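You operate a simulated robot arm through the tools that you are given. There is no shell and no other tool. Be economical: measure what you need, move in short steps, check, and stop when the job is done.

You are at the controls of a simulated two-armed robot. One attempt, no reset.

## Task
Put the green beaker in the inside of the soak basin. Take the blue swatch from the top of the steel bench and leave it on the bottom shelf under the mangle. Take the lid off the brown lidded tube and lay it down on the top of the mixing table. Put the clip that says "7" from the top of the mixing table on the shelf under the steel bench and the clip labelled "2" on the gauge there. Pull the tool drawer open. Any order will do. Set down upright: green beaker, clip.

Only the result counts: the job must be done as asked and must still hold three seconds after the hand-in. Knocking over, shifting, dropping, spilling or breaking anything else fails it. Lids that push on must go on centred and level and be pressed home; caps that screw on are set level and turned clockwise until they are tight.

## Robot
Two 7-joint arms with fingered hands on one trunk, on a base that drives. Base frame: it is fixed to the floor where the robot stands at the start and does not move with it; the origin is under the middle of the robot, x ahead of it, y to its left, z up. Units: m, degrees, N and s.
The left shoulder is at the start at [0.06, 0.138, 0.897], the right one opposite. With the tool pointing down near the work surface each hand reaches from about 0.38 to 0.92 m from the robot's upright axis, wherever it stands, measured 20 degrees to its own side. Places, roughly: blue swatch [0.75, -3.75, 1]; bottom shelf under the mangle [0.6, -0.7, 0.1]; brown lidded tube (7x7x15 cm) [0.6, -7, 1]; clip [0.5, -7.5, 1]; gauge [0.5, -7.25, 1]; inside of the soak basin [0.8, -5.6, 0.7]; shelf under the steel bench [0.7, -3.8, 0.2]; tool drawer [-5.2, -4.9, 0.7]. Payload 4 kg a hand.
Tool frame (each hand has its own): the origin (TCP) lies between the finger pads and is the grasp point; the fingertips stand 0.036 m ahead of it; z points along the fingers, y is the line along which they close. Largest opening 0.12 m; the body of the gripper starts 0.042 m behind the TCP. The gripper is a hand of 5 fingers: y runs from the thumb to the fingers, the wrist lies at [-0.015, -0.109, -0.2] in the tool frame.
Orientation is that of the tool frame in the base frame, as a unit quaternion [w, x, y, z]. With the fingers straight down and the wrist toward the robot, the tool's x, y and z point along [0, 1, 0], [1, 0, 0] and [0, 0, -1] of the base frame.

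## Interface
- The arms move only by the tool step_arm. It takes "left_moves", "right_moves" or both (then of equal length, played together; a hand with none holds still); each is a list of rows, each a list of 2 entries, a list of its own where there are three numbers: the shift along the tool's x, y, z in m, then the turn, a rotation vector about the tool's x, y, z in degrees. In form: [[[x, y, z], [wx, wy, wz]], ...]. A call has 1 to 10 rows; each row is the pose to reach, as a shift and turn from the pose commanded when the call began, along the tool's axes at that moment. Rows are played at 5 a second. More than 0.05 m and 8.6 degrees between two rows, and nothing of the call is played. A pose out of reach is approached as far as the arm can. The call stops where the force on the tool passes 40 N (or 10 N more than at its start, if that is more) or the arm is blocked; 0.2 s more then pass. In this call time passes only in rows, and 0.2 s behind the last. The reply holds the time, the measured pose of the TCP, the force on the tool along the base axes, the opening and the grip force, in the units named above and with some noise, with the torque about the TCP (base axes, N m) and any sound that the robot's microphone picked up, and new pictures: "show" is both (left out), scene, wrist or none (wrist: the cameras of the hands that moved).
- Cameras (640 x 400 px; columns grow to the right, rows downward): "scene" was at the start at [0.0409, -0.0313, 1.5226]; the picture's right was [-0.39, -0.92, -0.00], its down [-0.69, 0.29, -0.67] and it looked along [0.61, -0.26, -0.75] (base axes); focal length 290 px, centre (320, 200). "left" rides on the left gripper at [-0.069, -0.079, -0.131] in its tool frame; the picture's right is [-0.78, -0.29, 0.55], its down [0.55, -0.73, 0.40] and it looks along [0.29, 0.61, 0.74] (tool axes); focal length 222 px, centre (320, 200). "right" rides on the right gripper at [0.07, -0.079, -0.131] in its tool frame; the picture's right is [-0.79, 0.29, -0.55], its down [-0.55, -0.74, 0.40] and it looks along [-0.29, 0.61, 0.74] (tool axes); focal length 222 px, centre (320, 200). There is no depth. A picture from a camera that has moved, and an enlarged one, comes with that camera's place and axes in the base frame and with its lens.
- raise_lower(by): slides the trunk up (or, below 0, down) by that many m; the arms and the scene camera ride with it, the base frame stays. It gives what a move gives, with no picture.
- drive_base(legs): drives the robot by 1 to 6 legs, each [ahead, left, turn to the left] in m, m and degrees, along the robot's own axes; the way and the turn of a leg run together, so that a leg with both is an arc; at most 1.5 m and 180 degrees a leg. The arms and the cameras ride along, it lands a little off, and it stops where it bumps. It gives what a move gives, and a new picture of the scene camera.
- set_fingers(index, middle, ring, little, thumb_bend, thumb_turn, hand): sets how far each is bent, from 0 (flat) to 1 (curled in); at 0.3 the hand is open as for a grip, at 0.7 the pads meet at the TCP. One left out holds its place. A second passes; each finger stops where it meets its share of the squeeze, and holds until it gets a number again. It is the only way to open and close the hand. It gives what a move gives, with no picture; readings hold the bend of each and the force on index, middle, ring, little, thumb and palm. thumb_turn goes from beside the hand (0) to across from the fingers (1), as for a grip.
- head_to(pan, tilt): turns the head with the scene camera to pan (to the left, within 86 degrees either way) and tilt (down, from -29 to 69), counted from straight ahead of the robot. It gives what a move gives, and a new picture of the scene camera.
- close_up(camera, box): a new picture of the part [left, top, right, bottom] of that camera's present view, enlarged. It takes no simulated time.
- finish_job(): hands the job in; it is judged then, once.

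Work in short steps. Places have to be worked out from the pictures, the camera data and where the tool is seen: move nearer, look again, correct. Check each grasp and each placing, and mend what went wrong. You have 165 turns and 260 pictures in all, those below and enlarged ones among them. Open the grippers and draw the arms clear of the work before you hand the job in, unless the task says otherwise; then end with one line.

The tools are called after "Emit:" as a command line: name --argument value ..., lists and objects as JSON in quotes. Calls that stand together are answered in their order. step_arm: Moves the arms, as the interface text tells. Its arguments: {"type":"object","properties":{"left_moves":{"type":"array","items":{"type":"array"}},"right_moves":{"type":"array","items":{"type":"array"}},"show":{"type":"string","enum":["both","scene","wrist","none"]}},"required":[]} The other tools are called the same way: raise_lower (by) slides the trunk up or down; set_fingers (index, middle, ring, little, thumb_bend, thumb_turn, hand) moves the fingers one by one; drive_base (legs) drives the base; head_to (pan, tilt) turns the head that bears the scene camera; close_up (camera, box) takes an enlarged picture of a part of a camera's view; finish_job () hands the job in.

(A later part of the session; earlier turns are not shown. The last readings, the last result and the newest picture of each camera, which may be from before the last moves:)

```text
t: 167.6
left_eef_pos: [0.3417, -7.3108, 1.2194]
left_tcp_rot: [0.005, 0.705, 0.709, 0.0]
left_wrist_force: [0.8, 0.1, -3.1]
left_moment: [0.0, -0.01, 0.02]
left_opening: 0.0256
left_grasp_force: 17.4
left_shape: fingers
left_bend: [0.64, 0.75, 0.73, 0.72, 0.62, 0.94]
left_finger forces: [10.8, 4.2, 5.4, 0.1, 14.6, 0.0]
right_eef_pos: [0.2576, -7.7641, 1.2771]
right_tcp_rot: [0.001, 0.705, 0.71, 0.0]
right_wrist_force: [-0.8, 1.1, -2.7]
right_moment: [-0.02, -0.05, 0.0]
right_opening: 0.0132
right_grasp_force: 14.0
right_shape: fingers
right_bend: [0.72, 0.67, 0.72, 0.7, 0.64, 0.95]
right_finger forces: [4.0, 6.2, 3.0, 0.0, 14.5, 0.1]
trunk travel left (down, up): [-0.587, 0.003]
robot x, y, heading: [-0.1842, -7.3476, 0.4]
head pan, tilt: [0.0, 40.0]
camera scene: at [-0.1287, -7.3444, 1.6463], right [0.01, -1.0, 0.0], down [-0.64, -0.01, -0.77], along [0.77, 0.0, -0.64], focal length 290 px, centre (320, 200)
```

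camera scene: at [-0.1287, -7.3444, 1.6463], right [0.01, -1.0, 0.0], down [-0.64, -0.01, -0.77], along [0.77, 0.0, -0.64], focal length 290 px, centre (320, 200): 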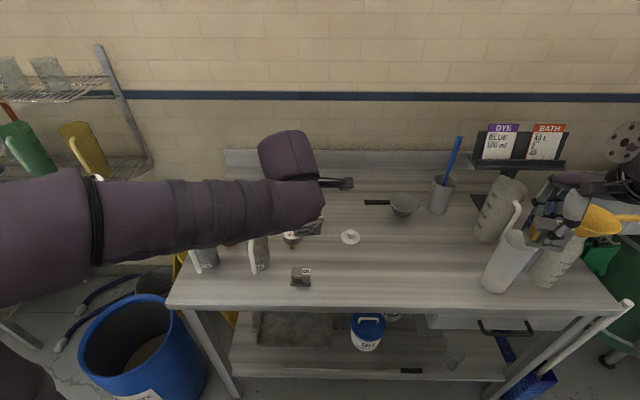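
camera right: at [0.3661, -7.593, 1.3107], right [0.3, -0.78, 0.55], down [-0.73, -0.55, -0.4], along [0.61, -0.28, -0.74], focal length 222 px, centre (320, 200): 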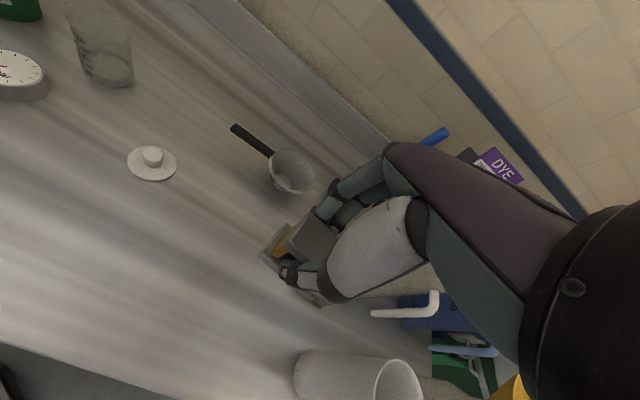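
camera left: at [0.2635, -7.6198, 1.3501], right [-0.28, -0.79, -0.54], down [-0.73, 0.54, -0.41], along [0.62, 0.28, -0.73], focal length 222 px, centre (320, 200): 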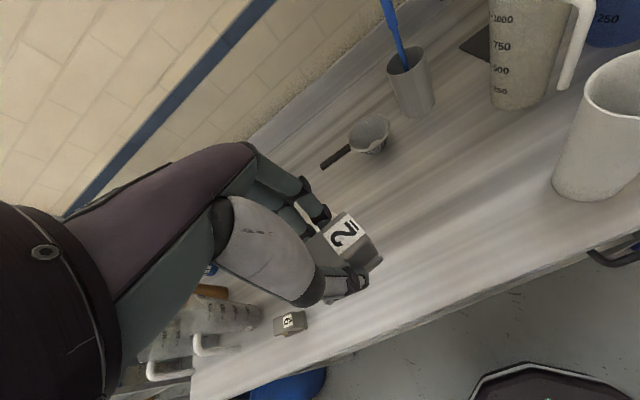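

Move the left hand above the gauge, still high.

Emit:
step_arm --left_moves '[[[0.008, 0.035, 0], [0, 0, 0]], [[0.02, 0.07, 0], [0, 0, 0]], [[0.032, 0.105, 0], [0, 0, 0]], [[0.044, 0.14, 0], [0, 0, 0]], [[0.056, 0.175, 0.02], [0, 0, 0]], [[0.065, 0.2, 0.05], [0, 0, 0]]]'

Emit:
close_up --camera "left" --box '[220, 150, 520, 400]'

Emit:
close_up --camera "scene" --box '[230, 150, 390, 300]'

```text
t: 169.0
left_eef_pos: [0.5432, -7.2437, 1.1732]
left_tcp_rot: [0.003, 0.705, 0.709, 0.0]
left_wrist_force: [-0.6, -0.7, -3.4]
left_moment: [0.01, -0.04, 0.0]
left_opening: 0.0255
left_grasp_force: 17.1
left_shape: fingers
left_bend: [0.64, 0.75, 0.73, 0.72, 0.62, 0.94]
left_finger forces: [10.7, 4.3, 5.2, 0.1, 14.3, 0.0]
right_eef_pos: [0.2555, -7.7647, 1.277]
right_tcp_rot: [0.0, 0.705, 0.709, -0.001]
right_wrist_force: [-0.2, 0.3, -3.1]
right_moment: [0.03, 0.02, -0.01]
right_opening: 0.0133
right_grasp_force: 14.4
right_shape: fingers
right_bend: [0.72, 0.67, 0.72, 0.7, 0.64, 0.95]
right_finger forces: [4.1, 6.4, 2.9, 0.1, 14.5, 0.1]
trunk travel left (down, up): [-0.587, 0.003]
robot x, y, heading: [-0.1853, -7.3456, 0.3]
head pan, tilt: [0.0, 40.0]
camera scene: at [-0.1275, -7.3458, 1.6463], right [0.01, -1.0, 0.0], down [-0.64, 0.0, -0.77], along [0.77, 0.01, -0.64], focal length 290 px, centre (320, 200)
camera left: at [0.4645, -7.3123, 1.3026], right [-0.28, -0.79, -0.54], down [-0.74, 0.54, -0.41], along [0.62, 0.29, -0.73], focal length 222 px, centre (320, 200)
```

scene: 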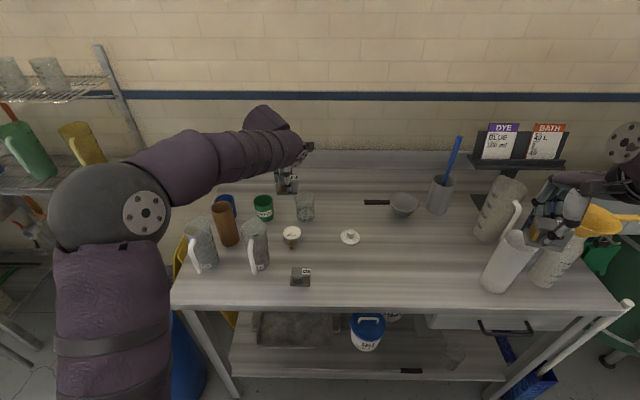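
left: 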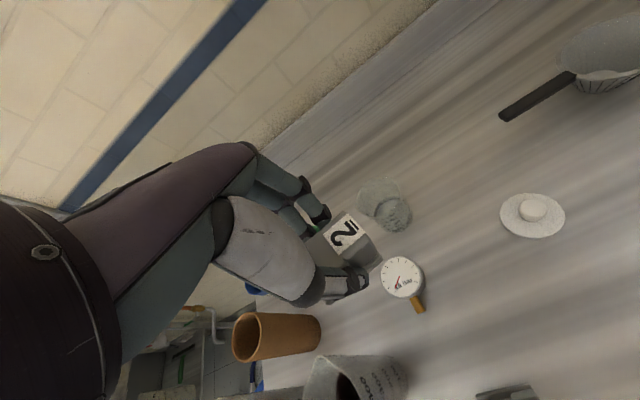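

```text
1.60 times, centred on (370, 275) of left
camera zoom: at [0.4645, -7.3123, 1.3026], right [-0.28, -0.79, -0.54], down [-0.74, 0.54, -0.41], along [0.62, 0.29, -0.73], focal length 355 px, centre (240, 80)
```

zoom: 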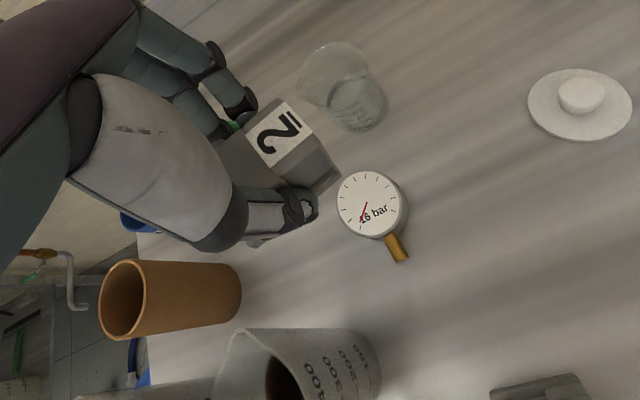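

```text
2.67 times, centred on (310, 225) of scene
camera zoom: at [-0.1275, -7.3458, 1.6463], right [0.01, -1.0, 0.0], down [-0.64, 0.0, -0.77], along [0.77, 0.01, -0.64], focal length 774 px, centre (347, 133)
```

zoom: 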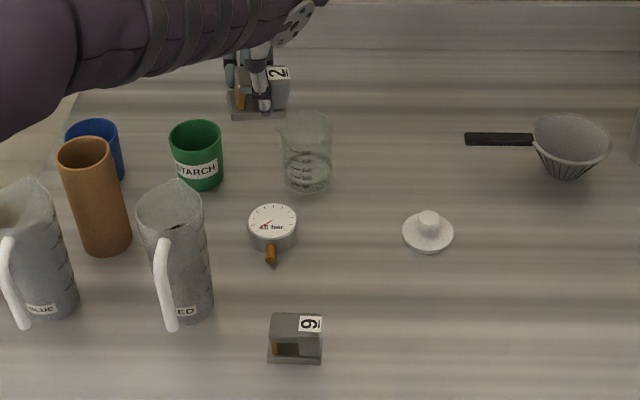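

Gauge centre ≈ [0.558,-7.243]. Align and descend to z ≈ 1.02.

Emit:
step_arm --left_moves '[[[0, 0.013, 0.03], [0, 0, 0]], [[0, 0.013, 0.07], [0, 0, 0]], [[0, 0.013, 0.11], [0, 0, 0]], [[0, 0.013, 0.15], [0, 0, 0]]]' --show "none"

Emit:
close_up --camera "left" --box '[220, 150, 520, 400]'

Emit:
close_up --camera "scene" --box '[230, 180, 350, 300]'

```text
t: 170.0
left_eef_pos: [0.5591, -7.2464, 1.0214]
left_tcp_rot: [0.004, 0.706, 0.709, 0.001]
left_wrist_force: [0.1, -0.2, -2.5]
left_moment: [-0.01, 0.0, -0.04]
left_opening: 0.0252
left_grasp_force: 17.0
left_shape: fingers
left_bend: [0.64, 0.75, 0.73, 0.72, 0.62, 0.94]
left_finger forces: [10.3, 4.4, 5.2, 0.1, 14.4, 0.0]
right_eef_pos: [0.2578, -7.7644, 1.2758]
right_tcp_rot: [-0.001, 0.705, 0.709, 0.0]
right_wrist_force: [0.0, 0.0, -2.6]
right_moment: [0.01, -0.01, 0.0]
right_opening: 0.0131
right_grasp_force: 13.7
right_shape: fingers
right_bend: [0.72, 0.67, 0.72, 0.7, 0.64, 0.95]
right_finger forces: [4.1, 6.3, 2.9, 0.0, 14.5, 0.0]
trunk travel left (down, up): [-0.587, 0.003]
robot x, y, heading: [-0.1822, -7.3454, 0.3]
head pan, tilt: [0.0, 40.0]
```

```text
1.60 times, centred on (370, 275) of left
camera zoom: at [0.4795, -7.3149, 1.1515], right [-0.28, -0.79, -0.55], down [-0.73, 0.54, -0.41], along [0.62, 0.29, -0.73], focal length 355 px, centre (240, 80)
```

zoom: 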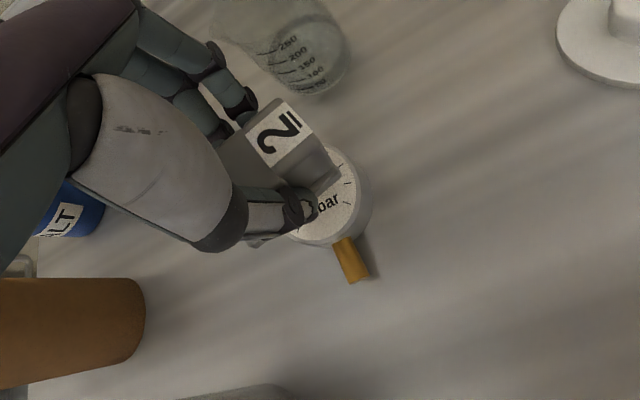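

```text
3.33 times, centred on (290, 240) of scene
camera zoom: at [-0.1278, -7.3463, 1.6463], right [0.01, -1.0, 0.0], down [-0.64, 0.0, -0.77], along [0.77, 0.01, -0.64], focal length 968 px, centre (420, 67)
```

zoom: 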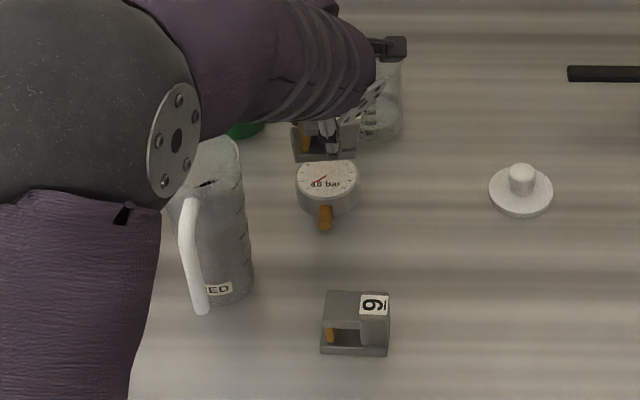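

Well aligned over the gauge. Descend slowly to contact.

Emit:
step_arm --left_moves '[[[0, 0, 0.015], [0, 0, 0]], [[0, 0, 0.028], [0, 0, 0]], [[0, 0, 0.036], [0, 0, 0]], [[0, 0, 0.043], [0, 0, 0]], [[0, 0, 0.049], [0, 0, 0]]]' --show "none"

Emit:
close_up --camera "left" --box '[220, 150, 520, 400]'

Emit:
close_up --camera "scene" --box '[230, 180, 350, 300]'

```text
t: 171.2
left_eef_pos: [0.5572, -7.2474, 0.9748]
left_tcp_rot: [0.007, 0.705, 0.709, 0.002]
left_wrist_force: [0.1, 3.1, 16.6]
left_moment: [-0.37, 0.14, -0.03]
left_opening: 0.0247
left_grasp_force: 24.1
left_shape: fingers
left_bend: [0.72, 0.75, 0.73, 0.72, 0.63, 0.95]
left_finger forces: [23.1, 4.8, 3.3, 0.0, 16.8, 0.0]
right_eef_pos: [0.254, -7.7644, 1.2779]
right_tcp_rot: [0.0, 0.705, 0.71, 0.0]
right_wrist_force: [0.0, 0.2, -2.1]
right_moment: [0.01, -0.03, 0.01]
right_opening: 0.0132
right_grasp_force: 15.0
right_shape: fingers
right_bend: [0.72, 0.67, 0.72, 0.7, 0.64, 0.95]
right_finger forces: [4.1, 6.3, 2.9, 0.0, 14.5, 0.0]
trunk travel left (down, up): [-0.587, 0.003]
robot x, y, heading: [-0.1808, -7.3459, 0.5]
head pan, tilt: [0.0, 40.0]
```

```text
1.60 times, centred on (370, 275) of left
camera zoom: at [0.4769, -7.3154, 1.1052], right [-0.28, -0.79, -0.55], down [-0.73, 0.54, -0.41], along [0.62, 0.29, -0.73], focal length 355 px, centre (240, 80)
```

zoom: 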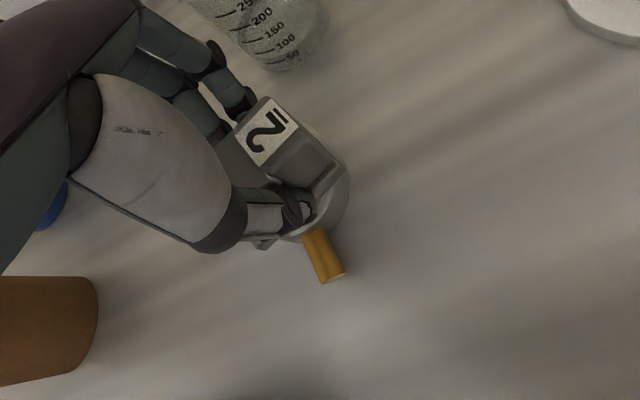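

```text
3.33 times, centred on (290, 240) of scene
camera zoom: at [-0.1305, -7.3457, 1.6467], right [0.01, -1.0, 0.0], down [-0.64, 0.0, -0.77], along [0.77, 0.01, -0.64], focal length 968 px, centre (420, 67)
```

zoom: 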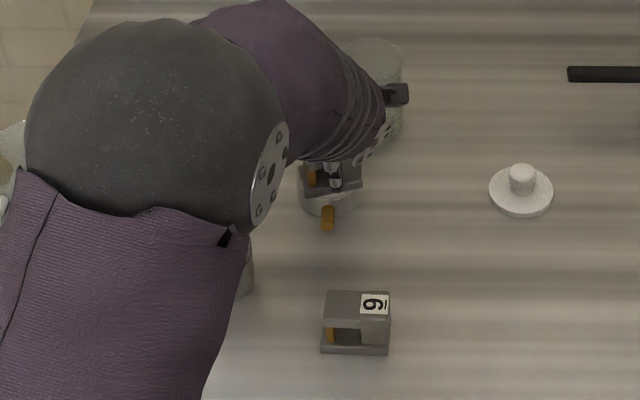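

On the gauge (16 N). Ease 1.5 mm and release gently.

Emit:
step_arm --left_moves '[[[0, 0, -0.002], [0, 0, 0]]]' --show "none"

Emit:
set_fingers --hand "left" --index 0.62 --middle 0.62 --ring 0.62 --little 0.62 --thumb_bend 0.58

Emit:
close_up --camera "left" --box '[220, 150, 520, 400]'

```text
t: 171.6
left_eef_pos: [0.556, -7.247, 0.976]
left_tcp_rot: [0.006, 0.705, 0.709, 0.002]
left_wrist_force: [2.7, 3.8, 15.1]
left_moment: [-0.32, -0.05, 0.05]
left_opening: 0.0246
left_grasp_force: 25.4
left_shape: fingers
left_bend: [0.72, 0.75, 0.73, 0.72, 0.63, 0.95]
left_finger forces: [25.8, 5.3, 3.2, 0.0, 15.2, 0.0]
right_eef_pos: [0.2546, -7.7643, 1.2776]
right_tcp_rot: [0.0, 0.705, 0.71, 0.0]
right_wrist_force: [0.3, 0.5, -2.4]
right_moment: [0.01, -0.04, 0.0]
right_opening: 0.0137
right_grasp_force: 14.2
right_shape: fingers
right_bend: [0.72, 0.67, 0.72, 0.7, 0.64, 0.95]
right_finger forces: [4.0, 6.4, 3.0, 0.0, 14.4, 0.0]
trunk travel left (down, up): [-0.587, 0.003]
robot x, y, heading: [-0.1849, -7.3498, 0.7]
head pan, tilt: [0.0, 40.0]
```

```text
t: 172.6
left_eef_pos: [0.5558, -7.2488, 0.9764]
left_tcp_rot: [0.005, 0.705, 0.709, 0.002]
left_wrist_force: [1.2, -0.4, 22.7]
left_moment: [-0.21, -0.1, 0.08]
left_opening: 0.0273
left_grasp_force: 12.0
left_shape: fingers
left_bend: [0.64, 0.62, 0.62, 0.62, 0.57, 0.96]
left_finger forces: [19.3, 0.0, 0.0, 0.1, 5.2, 0.0]
right_eef_pos: [0.2535, -7.7653, 1.2777]
right_tcp_rot: [0.001, 0.705, 0.71, 0.0]
right_wrist_force: [-0.2, 0.8, -1.4]
right_moment: [-0.03, -0.04, 0.04]
right_opening: 0.0133
right_grasp_force: 14.4
right_shape: fingers
right_bend: [0.72, 0.67, 0.72, 0.7, 0.64, 0.95]
right_finger forces: [4.1, 6.3, 3.0, 0.0, 14.5, 0.0]
trunk travel left (down, up): [-0.587, 0.003]
robot x, y, heading: [-0.1861, -7.3456, 0.5]
head pan, tilt: [0.0, 40.0]
```

```text
1.60 times, centred on (370, 275) of left
camera zoom: at [0.4757, -7.3162, 1.1059], right [-0.28, -0.79, -0.55], down [-0.73, 0.54, -0.41], along [0.62, 0.28, -0.73], focal length 355 px, centre (240, 80)
```

zoom: 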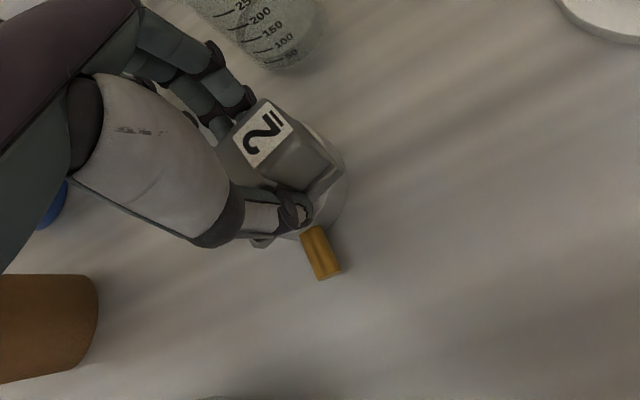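

Straightening fingers press down on the clip's base; I raise the hand 8 mm while loosening more.

Emit:
step_arm --left_moves '[[[0, 0, -0.004], [0, 0, 0]], [[0, 0, -0.008], [0, 0, 0]]]' --show "none"

Emit:
close_up --camera "left" --box '[220, 150, 520, 400]'

```text
t: 173.2
left_eef_pos: [0.5547, -7.2459, 0.978]
left_tcp_rot: [0.001, 0.705, 0.709, 0.0]
left_wrist_force: [-0.2, -0.1, -1.0]
left_moment: [0.0, 0.01, 0.0]
left_opening: 0.0316
left_grasp_force: 0.1
left_shape: fingers
left_bend: [0.62, 0.62, 0.62, 0.62, 0.57, 0.97]
left_finger forces: [0.1, 0.0, 0.0, 0.1, 0.7, 0.1]
right_eef_pos: [0.2561, -7.7649, 1.2767]
right_tcp_rot: [0.0, 0.705, 0.71, 0.0]
right_wrist_force: [-0.1, -0.4, -2.8]
right_moment: [0.02, -0.01, 0.0]
right_opening: 0.0133
right_grasp_force: 13.5
right_shape: fingers
right_bend: [0.72, 0.67, 0.72, 0.7, 0.64, 0.95]
right_finger forces: [4.1, 6.2, 2.9, 0.0, 14.4, 0.1]
trunk travel left (down, up): [-0.587, 0.003]
robot x, y, heading: [-0.182, -7.346, 0.4]
head pan, tilt: [0.0, 40.0]
```

```text
1.60 times, centred on (370, 275) of left
camera zoom: at [0.4756, -7.3146, 1.1098], right [-0.29, -0.79, -0.55], down [-0.74, 0.54, -0.4], along [0.61, 0.29, -0.74], focal length 355 px, centre (240, 80)
```

zoom: 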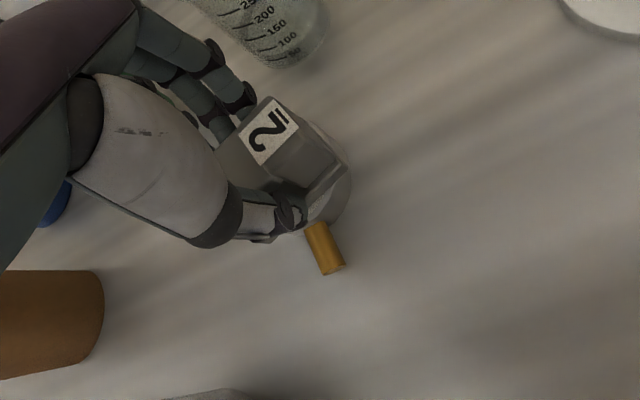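

Now free of load. Retract the thumb first, then the fingers.

Emit:
set_fingers --hand "left" --thumb_bend 0.42 --index 0.58 --middle 0.58

Emit:
close_up --camera "left" --box '[220, 150, 520, 400]'

```text
t: 174.2
left_eef_pos: [0.5559, -7.2477, 0.9824]
left_tcp_rot: [0.004, 0.705, 0.709, 0.001]
left_wrist_force: [0.7, -0.1, 0.4]
left_moment: [-0.01, -0.01, 0.02]
left_opening: 0.0608
left_grasp_force: 0.0
left_shape: fingers
left_bend: [0.57, 0.57, 0.62, 0.62, 0.42, 0.97]
left_finger forces: [0.1, 0.0, 0.1, 0.0, 0.0, 0.0]
right_eef_pos: [0.2556, -7.765, 1.2765]
right_tcp_rot: [0.0, 0.704, 0.71, 0.0]
right_wrist_force: [0.2, -0.4, -2.0]
right_moment: [-0.01, -0.03, 0.0]
right_opening: 0.0133
right_grasp_force: 14.1
right_shape: fingers
right_bend: [0.72, 0.67, 0.72, 0.7, 0.64, 0.95]
right_finger forces: [4.1, 6.3, 3.0, 0.1, 14.5, 0.0]
trunk travel left (down, up): [-0.587, 0.003]
robot x, y, heading: [-0.1842, -7.3489, 0.4]
head pan, tilt: [0.0, 40.0]
```

```text
1.60 times, centred on (370, 275) of left
camera zoom: at [0.4763, -7.3151, 1.1124], right [-0.28, -0.79, -0.55], down [-0.73, 0.54, -0.41], along [0.62, 0.29, -0.73], focal length 355 px, centre (240, 80)
```

zoom: 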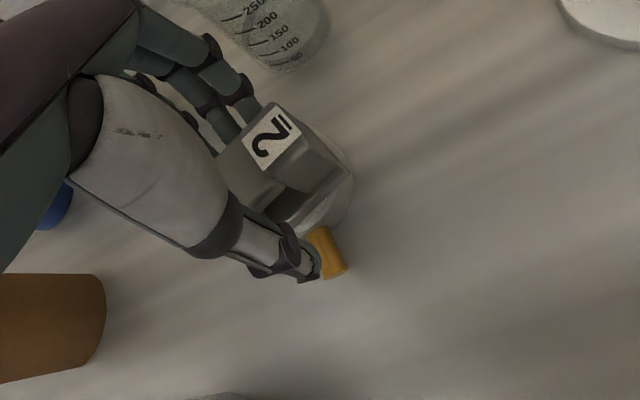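

Emit:
set_fingers --hand "left" --index 0.4 --middle 0.4 --ring 0.4 --little 0.4

Emit:
step_arm --left_moves '[[[0, 0, -0.02], [0, 0, 0]], [[0, 0, -0.05], [0, 0, 0]], [[0, 0, -0.09], [0, 0, 0]], [[0, 0, -0.13], [0, 0, 0]]]'

Emit:
close_up --camera "scene" --box '[230, 180, 350, 300]'

```text
t: 175.2
left_eef_pos: [0.5554, -7.2468, 0.9825]
left_tcp_rot: [0.005, 0.705, 0.709, 0.0]
left_wrist_force: [-0.9, -0.3, -0.2]
left_moment: [0.05, 0.0, -0.03]
left_opening: 0.0866
left_grasp_force: 0.1
left_shape: fingers
left_bend: [0.4, 0.4, 0.4, 0.4, 0.42, 0.97]
left_finger forces: [0.0, 0.1, 0.0, 0.1, 0.0, 0.0]
right_eef_pos: [0.2554, -7.764, 1.2769]
right_tcp_rot: [0.0, 0.705, 0.709, 0.0]
right_wrist_force: [-0.3, -0.3, -2.4]
right_moment: [0.02, -0.03, -0.03]
right_opening: 0.0135
right_grasp_force: 14.6
right_shape: fingers
right_bend: [0.72, 0.67, 0.72, 0.7, 0.64, 0.95]
right_finger forces: [4.2, 6.3, 2.8, 0.0, 14.5, 0.0]
trunk travel left (down, up): [-0.587, 0.003]
robot x, y, heading: [-0.1836, -7.3446, 0.4]
head pan, tilt: [0.0, 40.0]
```

```text
t: 176.2
left_eef_pos: [0.5508, -7.2465, 1.1124]
left_tcp_rot: [0.005, 0.705, 0.709, 0.001]
left_wrist_force: [0.1, 0.4, 0.3]
left_moment: [-0.01, 0.01, 0.0]
left_opening: 0.0866
left_grasp_force: 0.0
left_shape: fingers
left_bend: [0.4, 0.4, 0.4, 0.4, 0.42, 0.97]
left_finger forces: [0.0, 0.0, 0.0, 0.1, 0.0, 0.1]
right_eef_pos: [0.2556, -7.7647, 1.2775]
right_tcp_rot: [0.0, 0.705, 0.709, 0.0]
right_wrist_force: [0.0, 0.2, -3.2]
right_moment: [0.03, -0.03, 0.02]
right_opening: 0.0132
right_grasp_force: 14.2
right_shape: fingers
right_bend: [0.72, 0.67, 0.72, 0.7, 0.64, 0.95]
right_finger forces: [4.2, 6.3, 2.8, 0.0, 14.6, 0.0]
trunk travel left (down, up): [-0.587, 0.003]
robot x, y, heading: [-0.1828, -7.3464, 0.5]
head pan, tilt: [0.0, 40.0]
camera scene: at [-0.1296, -7.3456, 1.6463], right [0.01, -1.0, 0.0], down [-0.64, 0.0, -0.77], along [0.77, 0.01, -0.64], focal length 290 px, centre (320, 200)
camera left: at [0.4714, -7.3139, 1.2423], right [-0.28, -0.79, -0.55], down [-0.73, 0.54, -0.41], along [0.62, 0.29, -0.73], focal length 222 px, centre (320, 200)
```

scene: 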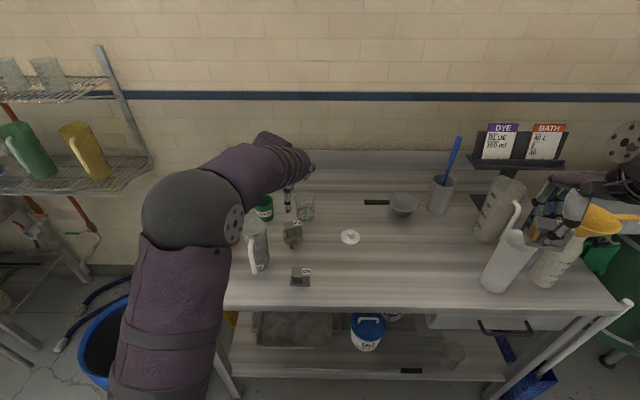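
left: 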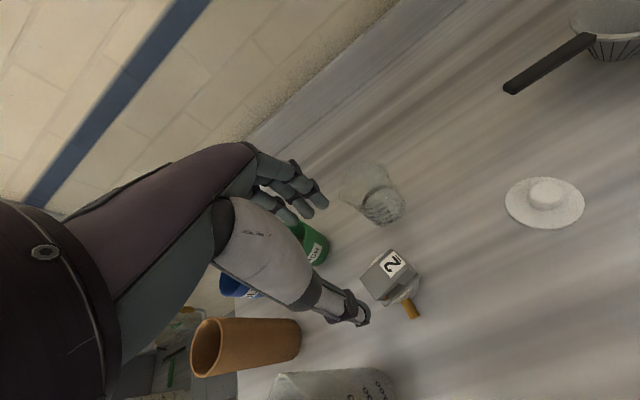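

```text
3.33 times, centred on (290, 240) of scene
camera zoom: at [-0.1296, -7.3456, 1.6463], right [0.01, -1.0, 0.0], down [-0.64, 0.0, -0.77], along [0.77, 0.01, -0.64], focal length 968 px, centre (420, 67)
```

zoom: 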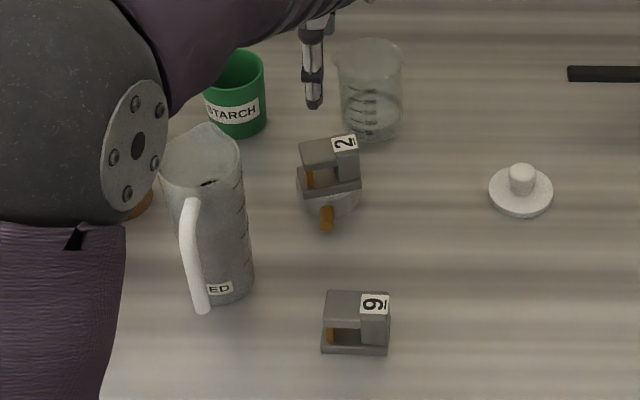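

Clip "2" stands upright on the gauge. Quick closer check of centring.

Emit:
close_up --camera "left" --box '[340, 220, 460, 330]'

```text
3.64 times, centred on (400, 275) of left
camera zoom: at [0.4714, -7.3139, 1.2423], right [-0.28, -0.79, -0.55], down [-0.73, 0.54, -0.41], along [0.62, 0.29, -0.73], focal length 808 px, centre (29, -73)
```

zoom: 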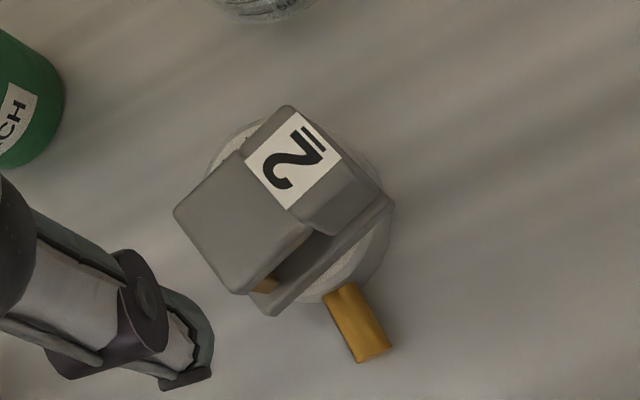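

Good. Retract the left hand and then drive back out.

Emit:
step_arm --left_moves '[[[0, 0, -0.045], [0, 0, 0]], [[0, -0.02, -0.09], [0, 0, 0]], [[0, -0.06, -0.11], [0, 0, 0]], [[0, -0.1, -0.11], [0, 0, 0]], [[0, -0.145, -0.11], [0, 0, 0]], [[0.02, -0.185, -0.11], [0, 0, 0]], [[0.04, -0.225, -0.11], [0, 0, 0]], [[0.06, -0.25, -0.11], [0, 0, 0]]]' --show "none"

Emit:
head_to --pan 60 --tilt 25

```text
t: 178.0
left_eef_pos: [0.3038, -7.1893, 1.2184]
left_tcp_rot: [0.005, 0.706, 0.709, 0.001]
left_wrist_force: [-0.5, -0.1, -0.5]
left_moment: [-0.02, -0.02, 0.02]
left_opening: 0.087
left_grasp_force: 0.1
left_shape: fingers
left_bend: [0.4, 0.4, 0.4, 0.4, 0.42, 0.97]
left_finger forces: [0.0, 0.1, 0.0, 0.0, 0.1, 0.0]
right_eef_pos: [0.2554, -7.7646, 1.2783]
right_tcp_rot: [0.001, 0.704, 0.71, 0.0]
right_wrist_force: [0.5, 0.5, -2.6]
right_moment: [0.03, -0.03, -0.03]
right_opening: 0.0134
right_grasp_force: 13.7
right_shape: fingers
right_bend: [0.72, 0.67, 0.72, 0.7, 0.64, 0.95]
right_finger forces: [4.4, 6.3, 3.0, 0.0, 14.6, 0.0]
trunk travel left (down, up): [-0.587, 0.003]
robot x, y, heading: [-0.1848, -7.3472, 0.6]
head pan, tilt: [0.0, 40.0]
```

```text
t: 179.3
left_eef_pos: [0.305, -7.1922, 1.2174]
left_tcp_rot: [0.005, 0.705, 0.709, 0.001]
left_wrist_force: [-0.6, 0.3, -0.3]
left_moment: [-0.01, 0.0, 0.02]
left_opening: 0.0868
left_grasp_force: 0.1
left_shape: fingers
left_bend: [0.4, 0.4, 0.4, 0.4, 0.42, 0.97]
left_finger forces: [0.0, 0.0, 0.0, 0.1, 0.1, 0.0]
right_eef_pos: [0.2566, -7.7641, 1.2775]
right_tcp_rot: [0.0, 0.705, 0.709, -0.001]
right_wrist_force: [0.1, -0.1, -2.2]
right_moment: [-0.02, -0.04, -0.01]
right_opening: 0.0132
right_grasp_force: 14.5
right_shape: fingers
right_bend: [0.72, 0.67, 0.72, 0.7, 0.64, 0.95]
right_finger forces: [4.2, 6.3, 2.9, 0.0, 14.7, 0.0]
trunk travel left (down, up): [-0.587, 0.003]
robot x, y, heading: [-0.1807, -7.347, 0.1]
head pan, tilt: [60.0, 25.0]
camera scene: at [-0.1683, -7.2663, 1.6697], right [0.87, -0.49, 0.0], down [-0.21, -0.37, -0.91], along [0.45, 0.79, -0.42], focal length 290 px, centre (320, 200)
```

scene: 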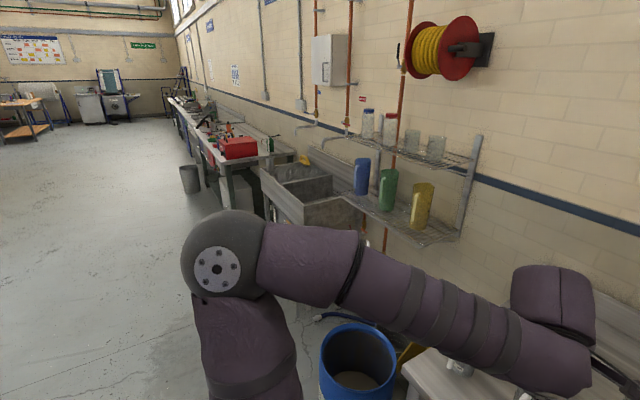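

Clear floor. Drive back and left to the steel bench.

Emit:
drive_base --legs '[[-0.85, 0, 0], [0, 1.5, 0], [0, 1.5, 0], [0, 0.45, 0]]'

Emit:
head_to --pan 0 --tilt 25

```text
t: 200.3
left_eef_pos: [-0.4227, -3.7398, 1.2171]
left_tcp_rot: [0.004, 0.721, 0.693, 0.0]
left_wrist_force: [0.2, 0.8, -0.7]
left_moment: [0.0, 0.0, 0.01]
left_opening: 0.0867
left_grasp_force: 0.0
left_shape: fingers
left_bend: [0.4, 0.4, 0.4, 0.4, 0.42, 0.97]
left_finger forces: [0.0, 0.1, 0.0, 0.0, 0.1, 0.0]
right_eef_pos: [-0.4973, -4.3106, 1.2785]
right_tcp_rot: [0.0, 0.72, 0.694, 0.001]
right_wrist_force: [1.1, 0.8, -2.8]
right_moment: [0.01, -0.05, 0.01]
right_opening: 0.0132
right_grasp_force: 13.9
right_shape: fingers
right_bend: [0.72, 0.67, 0.72, 0.7, 0.64, 0.95]
right_finger forces: [4.3, 6.3, 2.9, 0.0, 14.6, 0.1]
trunk travel left (down, up): [-0.587, 0.003]
robot x, y, heading: [-0.9152, -3.8756, -2.0]
head pan, tilt: [60.0, 25.0]
camera scene: at [-0.8985, -3.7938, 1.6696], right [0.85, -0.53, 0.0], down [-0.23, -0.36, -0.91], along [0.48, 0.77, -0.42], focal length 290 px, centre (320, 200)
```

scene: 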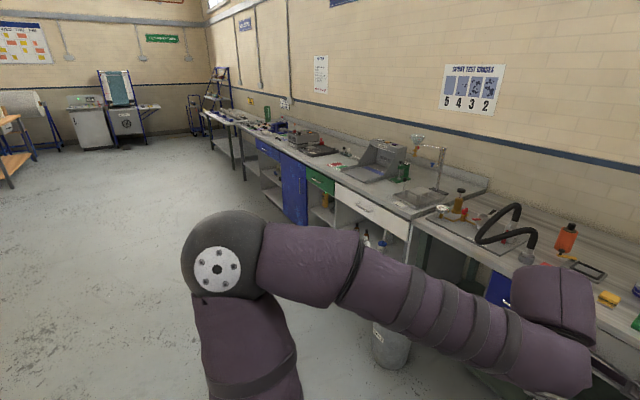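

```text
t: 201.6
left_eef_pos: [-0.4227, -3.7413, 1.2172]
left_tcp_rot: [0.004, 0.721, 0.693, 0.001]
left_wrist_force: [0.8, 0.3, 1.1]
left_moment: [0.0, -0.03, 0.02]
left_opening: 0.0868
left_grasp_force: 0.1
left_shape: fingers
left_bend: [0.4, 0.4, 0.4, 0.4, 0.42, 0.97]
left_finger forces: [0.0, 0.1, 0.0, 0.0, 0.1, 0.0]
right_eef_pos: [-0.4981, -4.3124, 1.2773]
right_tcp_rot: [0.0, 0.721, 0.693, 0.0]
right_wrist_force: [0.0, -0.9, -2.2]
right_moment: [-0.01, 0.0, -0.03]
right_opening: 0.0134
right_grasp_force: 13.7
right_shape: fingers
right_bend: [0.72, 0.67, 0.72, 0.7, 0.64, 0.95]
right_finger forces: [4.3, 6.3, 3.0, 0.0, 14.4, 0.0]
trunk travel left (down, up): [-0.587, 0.003]
robot x, y, heading: [-0.9154, -3.8751, -2.2]
head pan, tilt: [0.0, 25.0]
camera scene: at [-0.8556, -3.8762, 1.6697], right [-0.04, -1.0, 0.0], down [-0.42, 0.02, -0.91], along [0.91, -0.03, -0.42], focal length 290 px, centre (320, 200)
```

scene: 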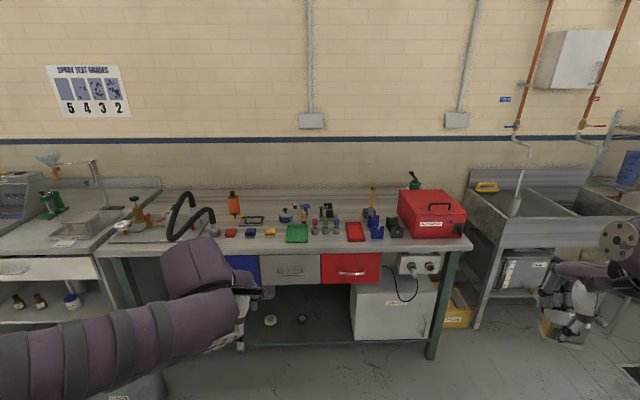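

The shelf is free in front, around [0.43,-3.94] (front edge x ≈ 0.34, drawers' underside z ≈ 0.65). I approach part-way, lower the trunk, and look.

Emit:
drive_base --legs '[[0.3, 0.1, 2.2]]'

Emit:
raise_lower --by -0.56

Emit:
head_to --pan -10 --tilt 35

```text
t: 203.7
left_eef_pos: [-0.1199, -3.63, 1.2175]
left_tcp_rot: [0.004, 0.711, 0.703, 0.001]
left_wrist_force: [0.8, -0.4, 0.2]
left_moment: [0.0, 0.03, -0.01]
left_opening: 0.0868
left_grasp_force: 0.1
left_shape: fingers
left_bend: [0.4, 0.4, 0.4, 0.4, 0.42, 0.97]
left_finger forces: [0.0, 0.1, 0.0, 0.0, 0.0, 0.0]
right_eef_pos: [-0.1774, -4.2028, 1.2766]
right_tcp_rot: [-0.001, 0.71, 0.704, -0.001]
right_wrist_force: [0.1, -0.1, -3.1]
right_moment: [-0.01, -0.04, 0.02]
right_opening: 0.0135
right_grasp_force: 14.3
right_shape: fingers
right_bend: [0.72, 0.67, 0.72, 0.7, 0.64, 0.95]
right_finger forces: [4.4, 6.2, 2.9, 0.1, 14.6, 0.0]
trunk travel left (down, up): [-0.587, 0.003]
robot x, y, heading: [-0.6138, -3.7778, -0.2]
head pan, tilt: [0.0, 25.0]
camera scene: at [-0.5485, -3.7782, 1.6696], right [-0.01, -1.0, 0.0], down [-0.42, 0.0, -0.91], along [0.91, -0.01, -0.42], focal length 290 px, centre (320, 200)
```

scene: 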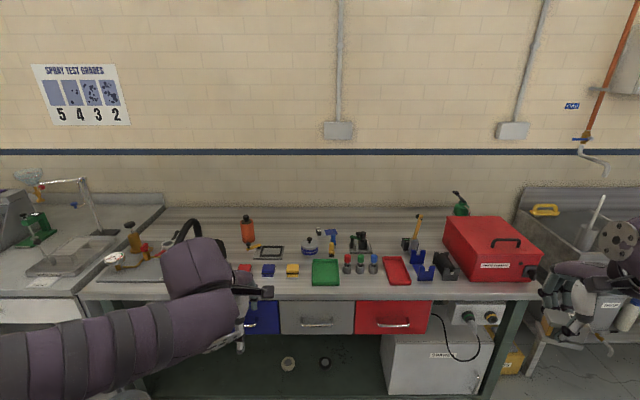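

```text
refused: -0.56 is not a number from -0.4 to 0.4
```

```text
t: 204.4
left_eef_pos: [-0.1223, -3.6309, 1.2179]
left_tcp_rot: [0.005, 0.711, 0.703, 0.0]
left_wrist_force: [-0.6, 0.4, 0.2]
left_moment: [-0.01, -0.01, 0.0]
left_opening: 0.0871
left_grasp_force: 0.0
left_shape: fingers
left_bend: [0.4, 0.4, 0.4, 0.4, 0.42, 0.97]
left_finger forces: [0.0, 0.0, 0.1, 0.0, 0.1, 0.0]
right_eef_pos: [-0.1781, -4.2028, 1.2776]
right_tcp_rot: [-0.001, 0.71, 0.704, -0.001]
right_wrist_force: [-1.0, 0.8, -2.2]
right_moment: [0.0, -0.06, -0.02]
right_opening: 0.0135
right_grasp_force: 14.5
right_shape: fingers
right_bend: [0.72, 0.67, 0.72, 0.7, 0.64, 0.95]
right_finger forces: [4.4, 6.3, 2.9, 0.0, 14.5, 0.0]
trunk travel left (down, up): [-0.587, 0.003]
robot x, y, heading: [-0.6122, -3.7779, -0.4]
head pan, tilt: [-10.0, 35.0]
camera scene: at [-0.5554, -3.7938, 1.654], right [-0.18, -0.98, 0.0], down [-0.56, 0.1, -0.82], along [0.81, -0.15, -0.57], focal length 290 px, centre (320, 200)
```

scene: 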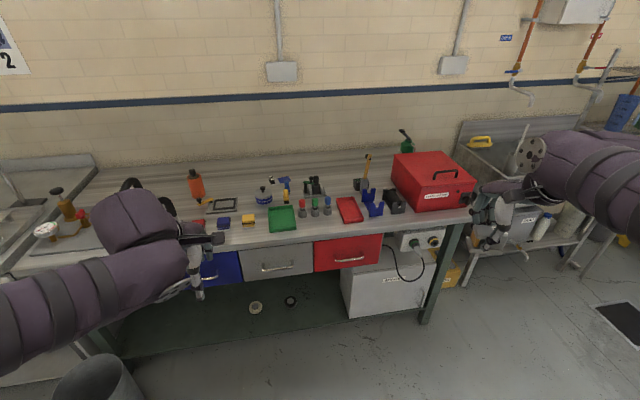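

Emit:
raise_lower --by -0.3

Emit:
raise_lower --by -0.26

Emit:
head_to --pan -10 --tilt 30

```text
t: 207.4
left_eef_pos: [-0.121, -3.6305, 0.9179]
left_tcp_rot: [0.004, 0.711, 0.703, 0.0]
left_wrist_force: [-0.8, 0.3, -0.1]
left_moment: [0.0, 0.0, 0.04]
left_opening: 0.087
left_grasp_force: 0.0
left_shape: fingers
left_bend: [0.4, 0.4, 0.4, 0.4, 0.42, 0.97]
left_finger forces: [0.1, 0.1, 0.1, 0.0, 0.0, 0.0]
right_eef_pos: [-0.1795, -4.2036, 0.9774]
right_tcp_rot: [0.0, 0.71, 0.704, 0.0]
right_wrist_force: [-0.1, 0.0, -2.3]
right_moment: [0.01, -0.03, 0.01]
right_opening: 0.0134
right_grasp_force: 13.5
right_shape: fingers
right_bend: [0.72, 0.67, 0.72, 0.7, 0.64, 0.95]
right_finger forces: [4.4, 6.3, 2.9, 0.1, 14.5, 0.0]
trunk travel left (down, up): [-0.287, 0.303]
robot x, y, heading: [-0.6112, -3.7761, -0.6]
head pan, tilt: [-10.0, 35.0]
```

```text
t: 210.1
left_eef_pos: [-0.1214, -3.6313, 0.6573]
left_tcp_rot: [0.004, 0.711, 0.703, 0.001]
left_wrist_force: [0.0, 0.3, -1.0]
left_moment: [-0.03, 0.0, 0.02]
left_opening: 0.0867
left_grasp_force: 0.1
left_shape: fingers
left_bend: [0.4, 0.4, 0.4, 0.4, 0.42, 0.97]
left_finger forces: [0.0, 0.1, 0.0, 0.0, 0.1, 0.0]
right_eef_pos: [-0.1785, -4.204, 0.7167]
right_tcp_rot: [0.0, 0.71, 0.704, 0.0]
right_wrist_force: [-0.8, 0.1, -3.0]
right_moment: [0.02, -0.02, -0.02]
right_opening: 0.0134
right_grasp_force: 13.9
right_shape: fingers
right_bend: [0.72, 0.67, 0.72, 0.7, 0.64, 0.95]
right_finger forces: [4.5, 6.3, 2.9, 0.0, 14.5, 0.0]
trunk travel left (down, up): [-0.027, 0.563]
robot x, y, heading: [-0.6122, -3.7767, -0.2]
head pan, tilt: [-10.0, 35.0]
```

```text
t: 210.8
left_eef_pos: [-0.1217, -3.6311, 0.6585]
left_tcp_rot: [0.004, 0.711, 0.703, 0.0]
left_wrist_force: [0.7, 0.3, 0.2]
left_moment: [0.0, 0.0, -0.05]
left_opening: 0.087
left_grasp_force: 0.0
left_shape: fingers
left_bend: [0.4, 0.4, 0.4, 0.4, 0.42, 0.97]
left_finger forces: [0.0, 0.1, 0.0, 0.1, 0.0, 0.0]
right_eef_pos: [-0.1791, -4.2036, 0.7172]
right_tcp_rot: [0.001, 0.711, 0.703, 0.0]
right_wrist_force: [-0.7, -0.6, -2.0]
right_moment: [0.02, 0.0, 0.01]
right_opening: 0.0134
right_grasp_force: 13.8
right_shape: fingers
right_bend: [0.72, 0.67, 0.72, 0.7, 0.64, 0.95]
right_finger forces: [4.5, 6.3, 2.9, 0.0, 14.5, 0.0]
trunk travel left (down, up): [-0.027, 0.563]
robot x, y, heading: [-0.6112, -3.7762, -0.3]
head pan, tilt: [-10.0, 30.0]
camera scene: at [-0.553, -3.7942, 1.1017], right [-0.18, -0.98, 0.0], down [-0.49, 0.09, -0.87], along [0.85, -0.16, -0.5], focal length 290 px, centre (320, 200)
```

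scene: 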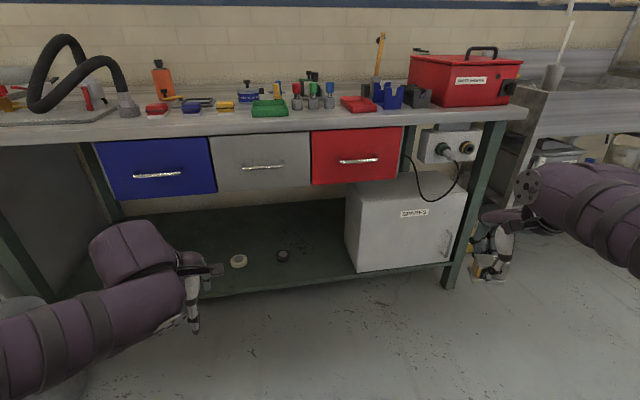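

Good view below the bench. Free shelf area around [0.44,-3.97]. Drive forward 0.33 m.

Emit:
drive_base --legs '[[0.33, 0, 0]]'

Emit:
head_to --pan -20 --tilt 45

```text
t: 213.0
left_eef_pos: [0.2147, -3.6345, 0.6583]
left_tcp_rot: [0.005, 0.711, 0.703, 0.001]
left_wrist_force: [-0.1, -0.3, 0.4]
left_moment: [0.0, -0.03, 0.0]
left_opening: 0.0869
left_grasp_force: 0.1
left_shape: fingers
left_bend: [0.4, 0.4, 0.4, 0.4, 0.42, 0.97]
left_finger forces: [0.1, 0.0, 0.1, 0.1, 0.1, 0.0]
right_eef_pos: [0.1568, -4.2068, 0.7174]
right_tcp_rot: [0.0, 0.711, 0.703, 0.0]
right_wrist_force: [1.0, 0.5, -2.0]
right_moment: [0.05, -0.03, 0.02]
right_opening: 0.0135
right_grasp_force: 14.1
right_shape: fingers
right_bend: [0.72, 0.67, 0.72, 0.7, 0.64, 0.95]
right_finger forces: [4.5, 6.4, 3.0, 0.0, 14.5, 0.0]
trunk travel left (down, up): [-0.027, 0.563]
robot x, y, heading: [-0.2741, -3.7835, -0.7]
head pan, tilt: [-10.0, 30.0]
camera scene: at [-0.2171, -3.7976, 1.1017], right [-0.18, -0.98, 0.0], down [-0.49, 0.09, -0.87], along [0.85, -0.16, -0.5], focal length 290 px, centre (320, 200)
```

scene: 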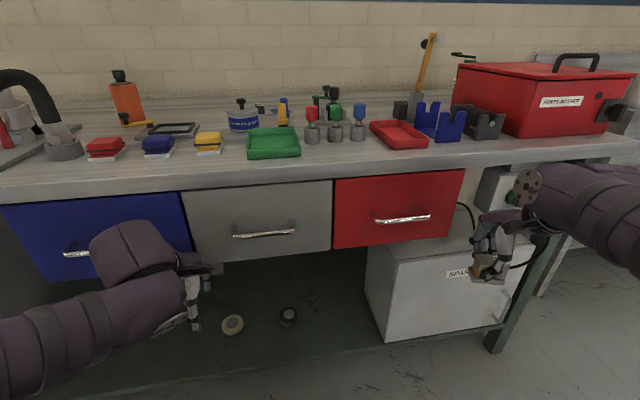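

```text
t: 213.7
left_eef_pos: [0.2156, -3.6344, 0.6582]
left_tcp_rot: [0.005, 0.712, 0.702, 0.0]
left_wrist_force: [0.0, -0.5, 2.0]
left_moment: [0.02, 0.0, -0.01]
left_opening: 0.0869
left_grasp_force: 0.1
left_shape: fingers
left_bend: [0.4, 0.4, 0.4, 0.4, 0.42, 0.97]
left_finger forces: [0.0, 0.0, 0.0, 0.0, 0.0, 0.1]
right_eef_pos: [0.1566, -4.2071, 0.7171]
right_tcp_rot: [0.0, 0.711, 0.703, -0.001]
right_wrist_force: [0.6, -0.1, -2.6]
right_moment: [0.0, 0.0, 0.01]
right_opening: 0.0133
right_grasp_force: 14.2
right_shape: fingers
right_bend: [0.72, 0.67, 0.72, 0.7, 0.64, 0.95]
right_finger forces: [4.4, 6.2, 2.9, 0.0, 14.4, 0.0]
trunk travel left (down, up): [-0.027, 0.563]
robot x, y, heading: [-0.2744, -3.7817, -0.7]
head pan, tilt: [-20.0, 45.0]
camera scene: at [-0.2298, -3.8096, 1.0791], right [-0.35, -0.94, 0.0], down [-0.66, 0.25, -0.71], along [0.66, -0.25, -0.71], focal length 290 px, centre (320, 200)
```

scene: 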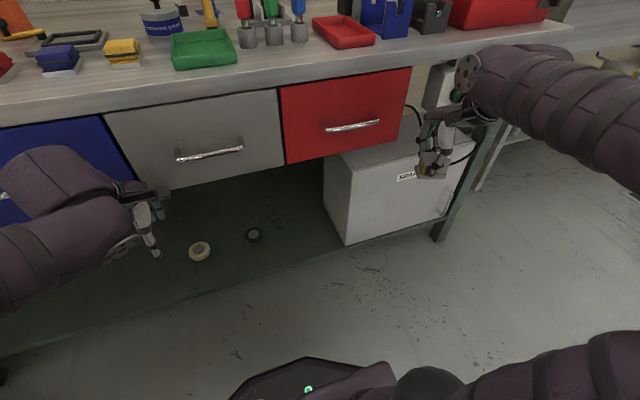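

The bench front is at x ≈ 0.24, drawers' underside ≈ 0.70. I lower the right hand in front of the bench to z ≈ 0.40 and bring it to y ≈ -3.96.

Emit:
step_arm --right_moves '[[[0.0, -0.02, 0.04], [0, 0, 0]], [[0.015, -0.03, 0.08], [0, 0, 0]], [[0.045, -0.03, 0.118], [0, 0, 0]], [[0.075, -0.03, 0.156], [0, 0, 0]], [[0.105, -0.03, 0.194], [0, 0, 0]], [[0.135, -0.03, 0.232], [0, 0, 0]], [[0.165, -0.03, 0.27], [0, 0, 0]], [[0.2, -0.03, 0.3], [0, 0, 0]], [[0.24, -0.03, 0.32], [0, 0, 0]]]'

```text
t: 215.7
left_eef_pos: [0.2158, -3.6346, 0.6565]
left_tcp_rot: [0.004, 0.712, 0.702, 0.001]
left_wrist_force: [-0.4, -0.2, 0.6]
left_moment: [0.02, -0.05, -0.02]
left_opening: 0.0865
left_grasp_force: 0.0
left_shape: fingers
left_bend: [0.4, 0.4, 0.4, 0.4, 0.42, 0.97]
left_finger forces: [0.0, 0.0, 0.0, 0.0, 0.0, 0.0]
right_eef_pos: [0.1349, -3.9694, 0.404]
right_tcp_rot: [0.003, 0.713, 0.701, -0.002]
right_wrist_force: [-1.2, 1.9, -5.6]
right_moment: [-0.13, -0.06, -0.06]
right_opening: 0.0132
right_grasp_force: 12.7
right_shape: fingers
right_bend: [0.72, 0.67, 0.72, 0.7, 0.64, 0.95]
right_finger forces: [4.6, 5.9, 2.5, 0.0, 12.7, 0.0]
right hand out of reach, approached as far as the arm can: row 9
trunk travel left (down, up): [-0.027, 0.563]
robot x, y, heading: [-0.2759, -3.78, -0.6]
head pan, tilt: [-20.0, 45.0]
camera scene: at [-0.2294, -3.8097, 1.079], right [-0.35, -0.94, 0.0], down [-0.66, 0.25, -0.71], along [0.66, -0.25, -0.71], focal length 290 px, centre (320, 200)
camera right: at [0.0577, -3.8966, 0.5351], right [0.28, -0.79, 0.55], down [-0.74, -0.54, -0.39], along [0.61, -0.3, -0.73], focal length 222 px, centre (320, 200)
```

scene: 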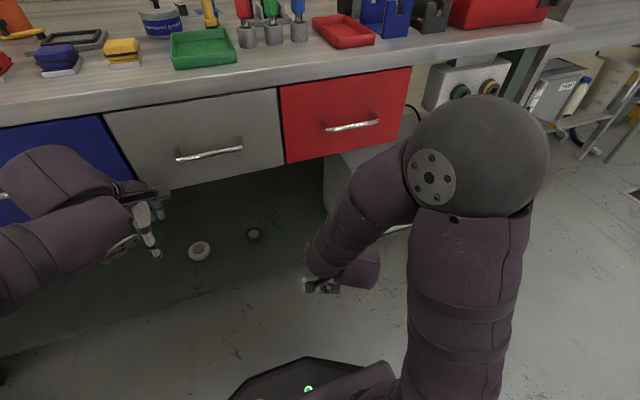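
right: 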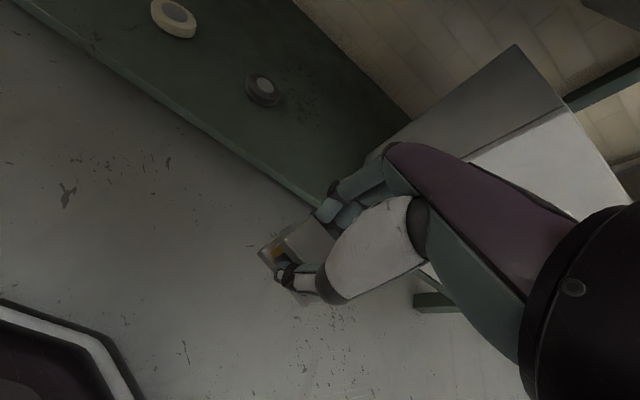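

Elbow stays clear. Move forward over the shelf to x ≈ 0.41, keeping z ≈ 0.40.

Emit:
step_arm --right_moves '[[[0, 0.045, 0], [0, 0, 0]], [[0, 0.09, 0], [0, 0, 0]], [[0, 0.135, 0], [0, 0, 0]], [[0, 0.18, 0], [0, 0, 0]], [[0, 0.225, 0], [0, 0, 0]], [[0, 0.275, 0], [0, 0, 0]]]'

```text
t: 217.1
left_eef_pos: [0.2152, -3.6351, 0.6569]
left_tcp_rot: [0.005, 0.711, 0.703, 0.001]
left_wrist_force: [0.1, -0.3, 0.1]
left_moment: [-0.01, 0.01, 0.01]
left_opening: 0.0866
left_grasp_force: 0.0
left_shape: fingers
left_bend: [0.4, 0.4, 0.4, 0.4, 0.42, 0.97]
left_finger forces: [0.0, 0.0, 0.0, 0.1, 0.0, 0.0]
right_eef_pos: [0.4132, -3.9655, 0.4046]
right_tcp_rot: [0.0, 0.708, 0.706, -0.002]
right_wrist_force: [1.2, 0.9, -2.4]
right_moment: [-0.01, -0.01, -0.02]
right_opening: 0.0124
right_grasp_force: 13.3
right_shape: fingers
right_bend: [0.72, 0.68, 0.72, 0.7, 0.64, 0.95]
right_finger forces: [5.3, 6.0, 2.4, 0.0, 12.4, 0.0]
trunk travel left (down, up): [-0.027, 0.563]
robot x, y, heading: [-0.2756, -3.7801, -0.8]
head pan, tilt: [-20.0, 45.0]
camera scene: at [-0.2291, -3.8092, 1.079], right [-0.35, -0.94, 0.0], down [-0.66, 0.25, -0.71], along [0.66, -0.25, -0.71], focal length 290 px, centre (320, 200)
camera right: at [0.3344, -3.8953, 0.5372], right [0.29, -0.79, 0.55], down [-0.74, -0.55, -0.39], along [0.61, -0.29, -0.74], focal length 222 px, centre (320, 200)
```

scene: 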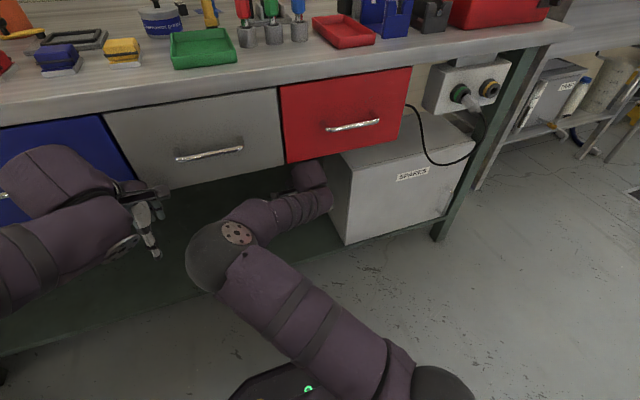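
right: 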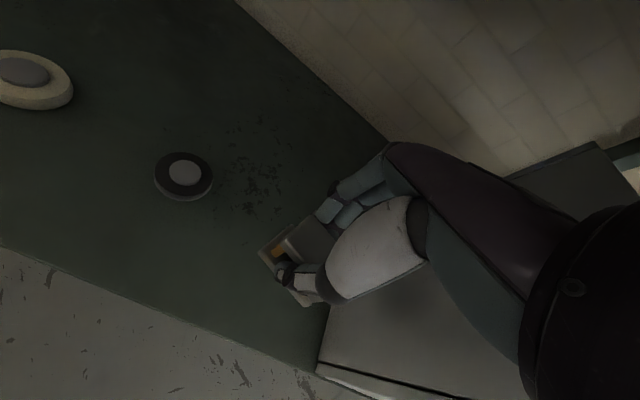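

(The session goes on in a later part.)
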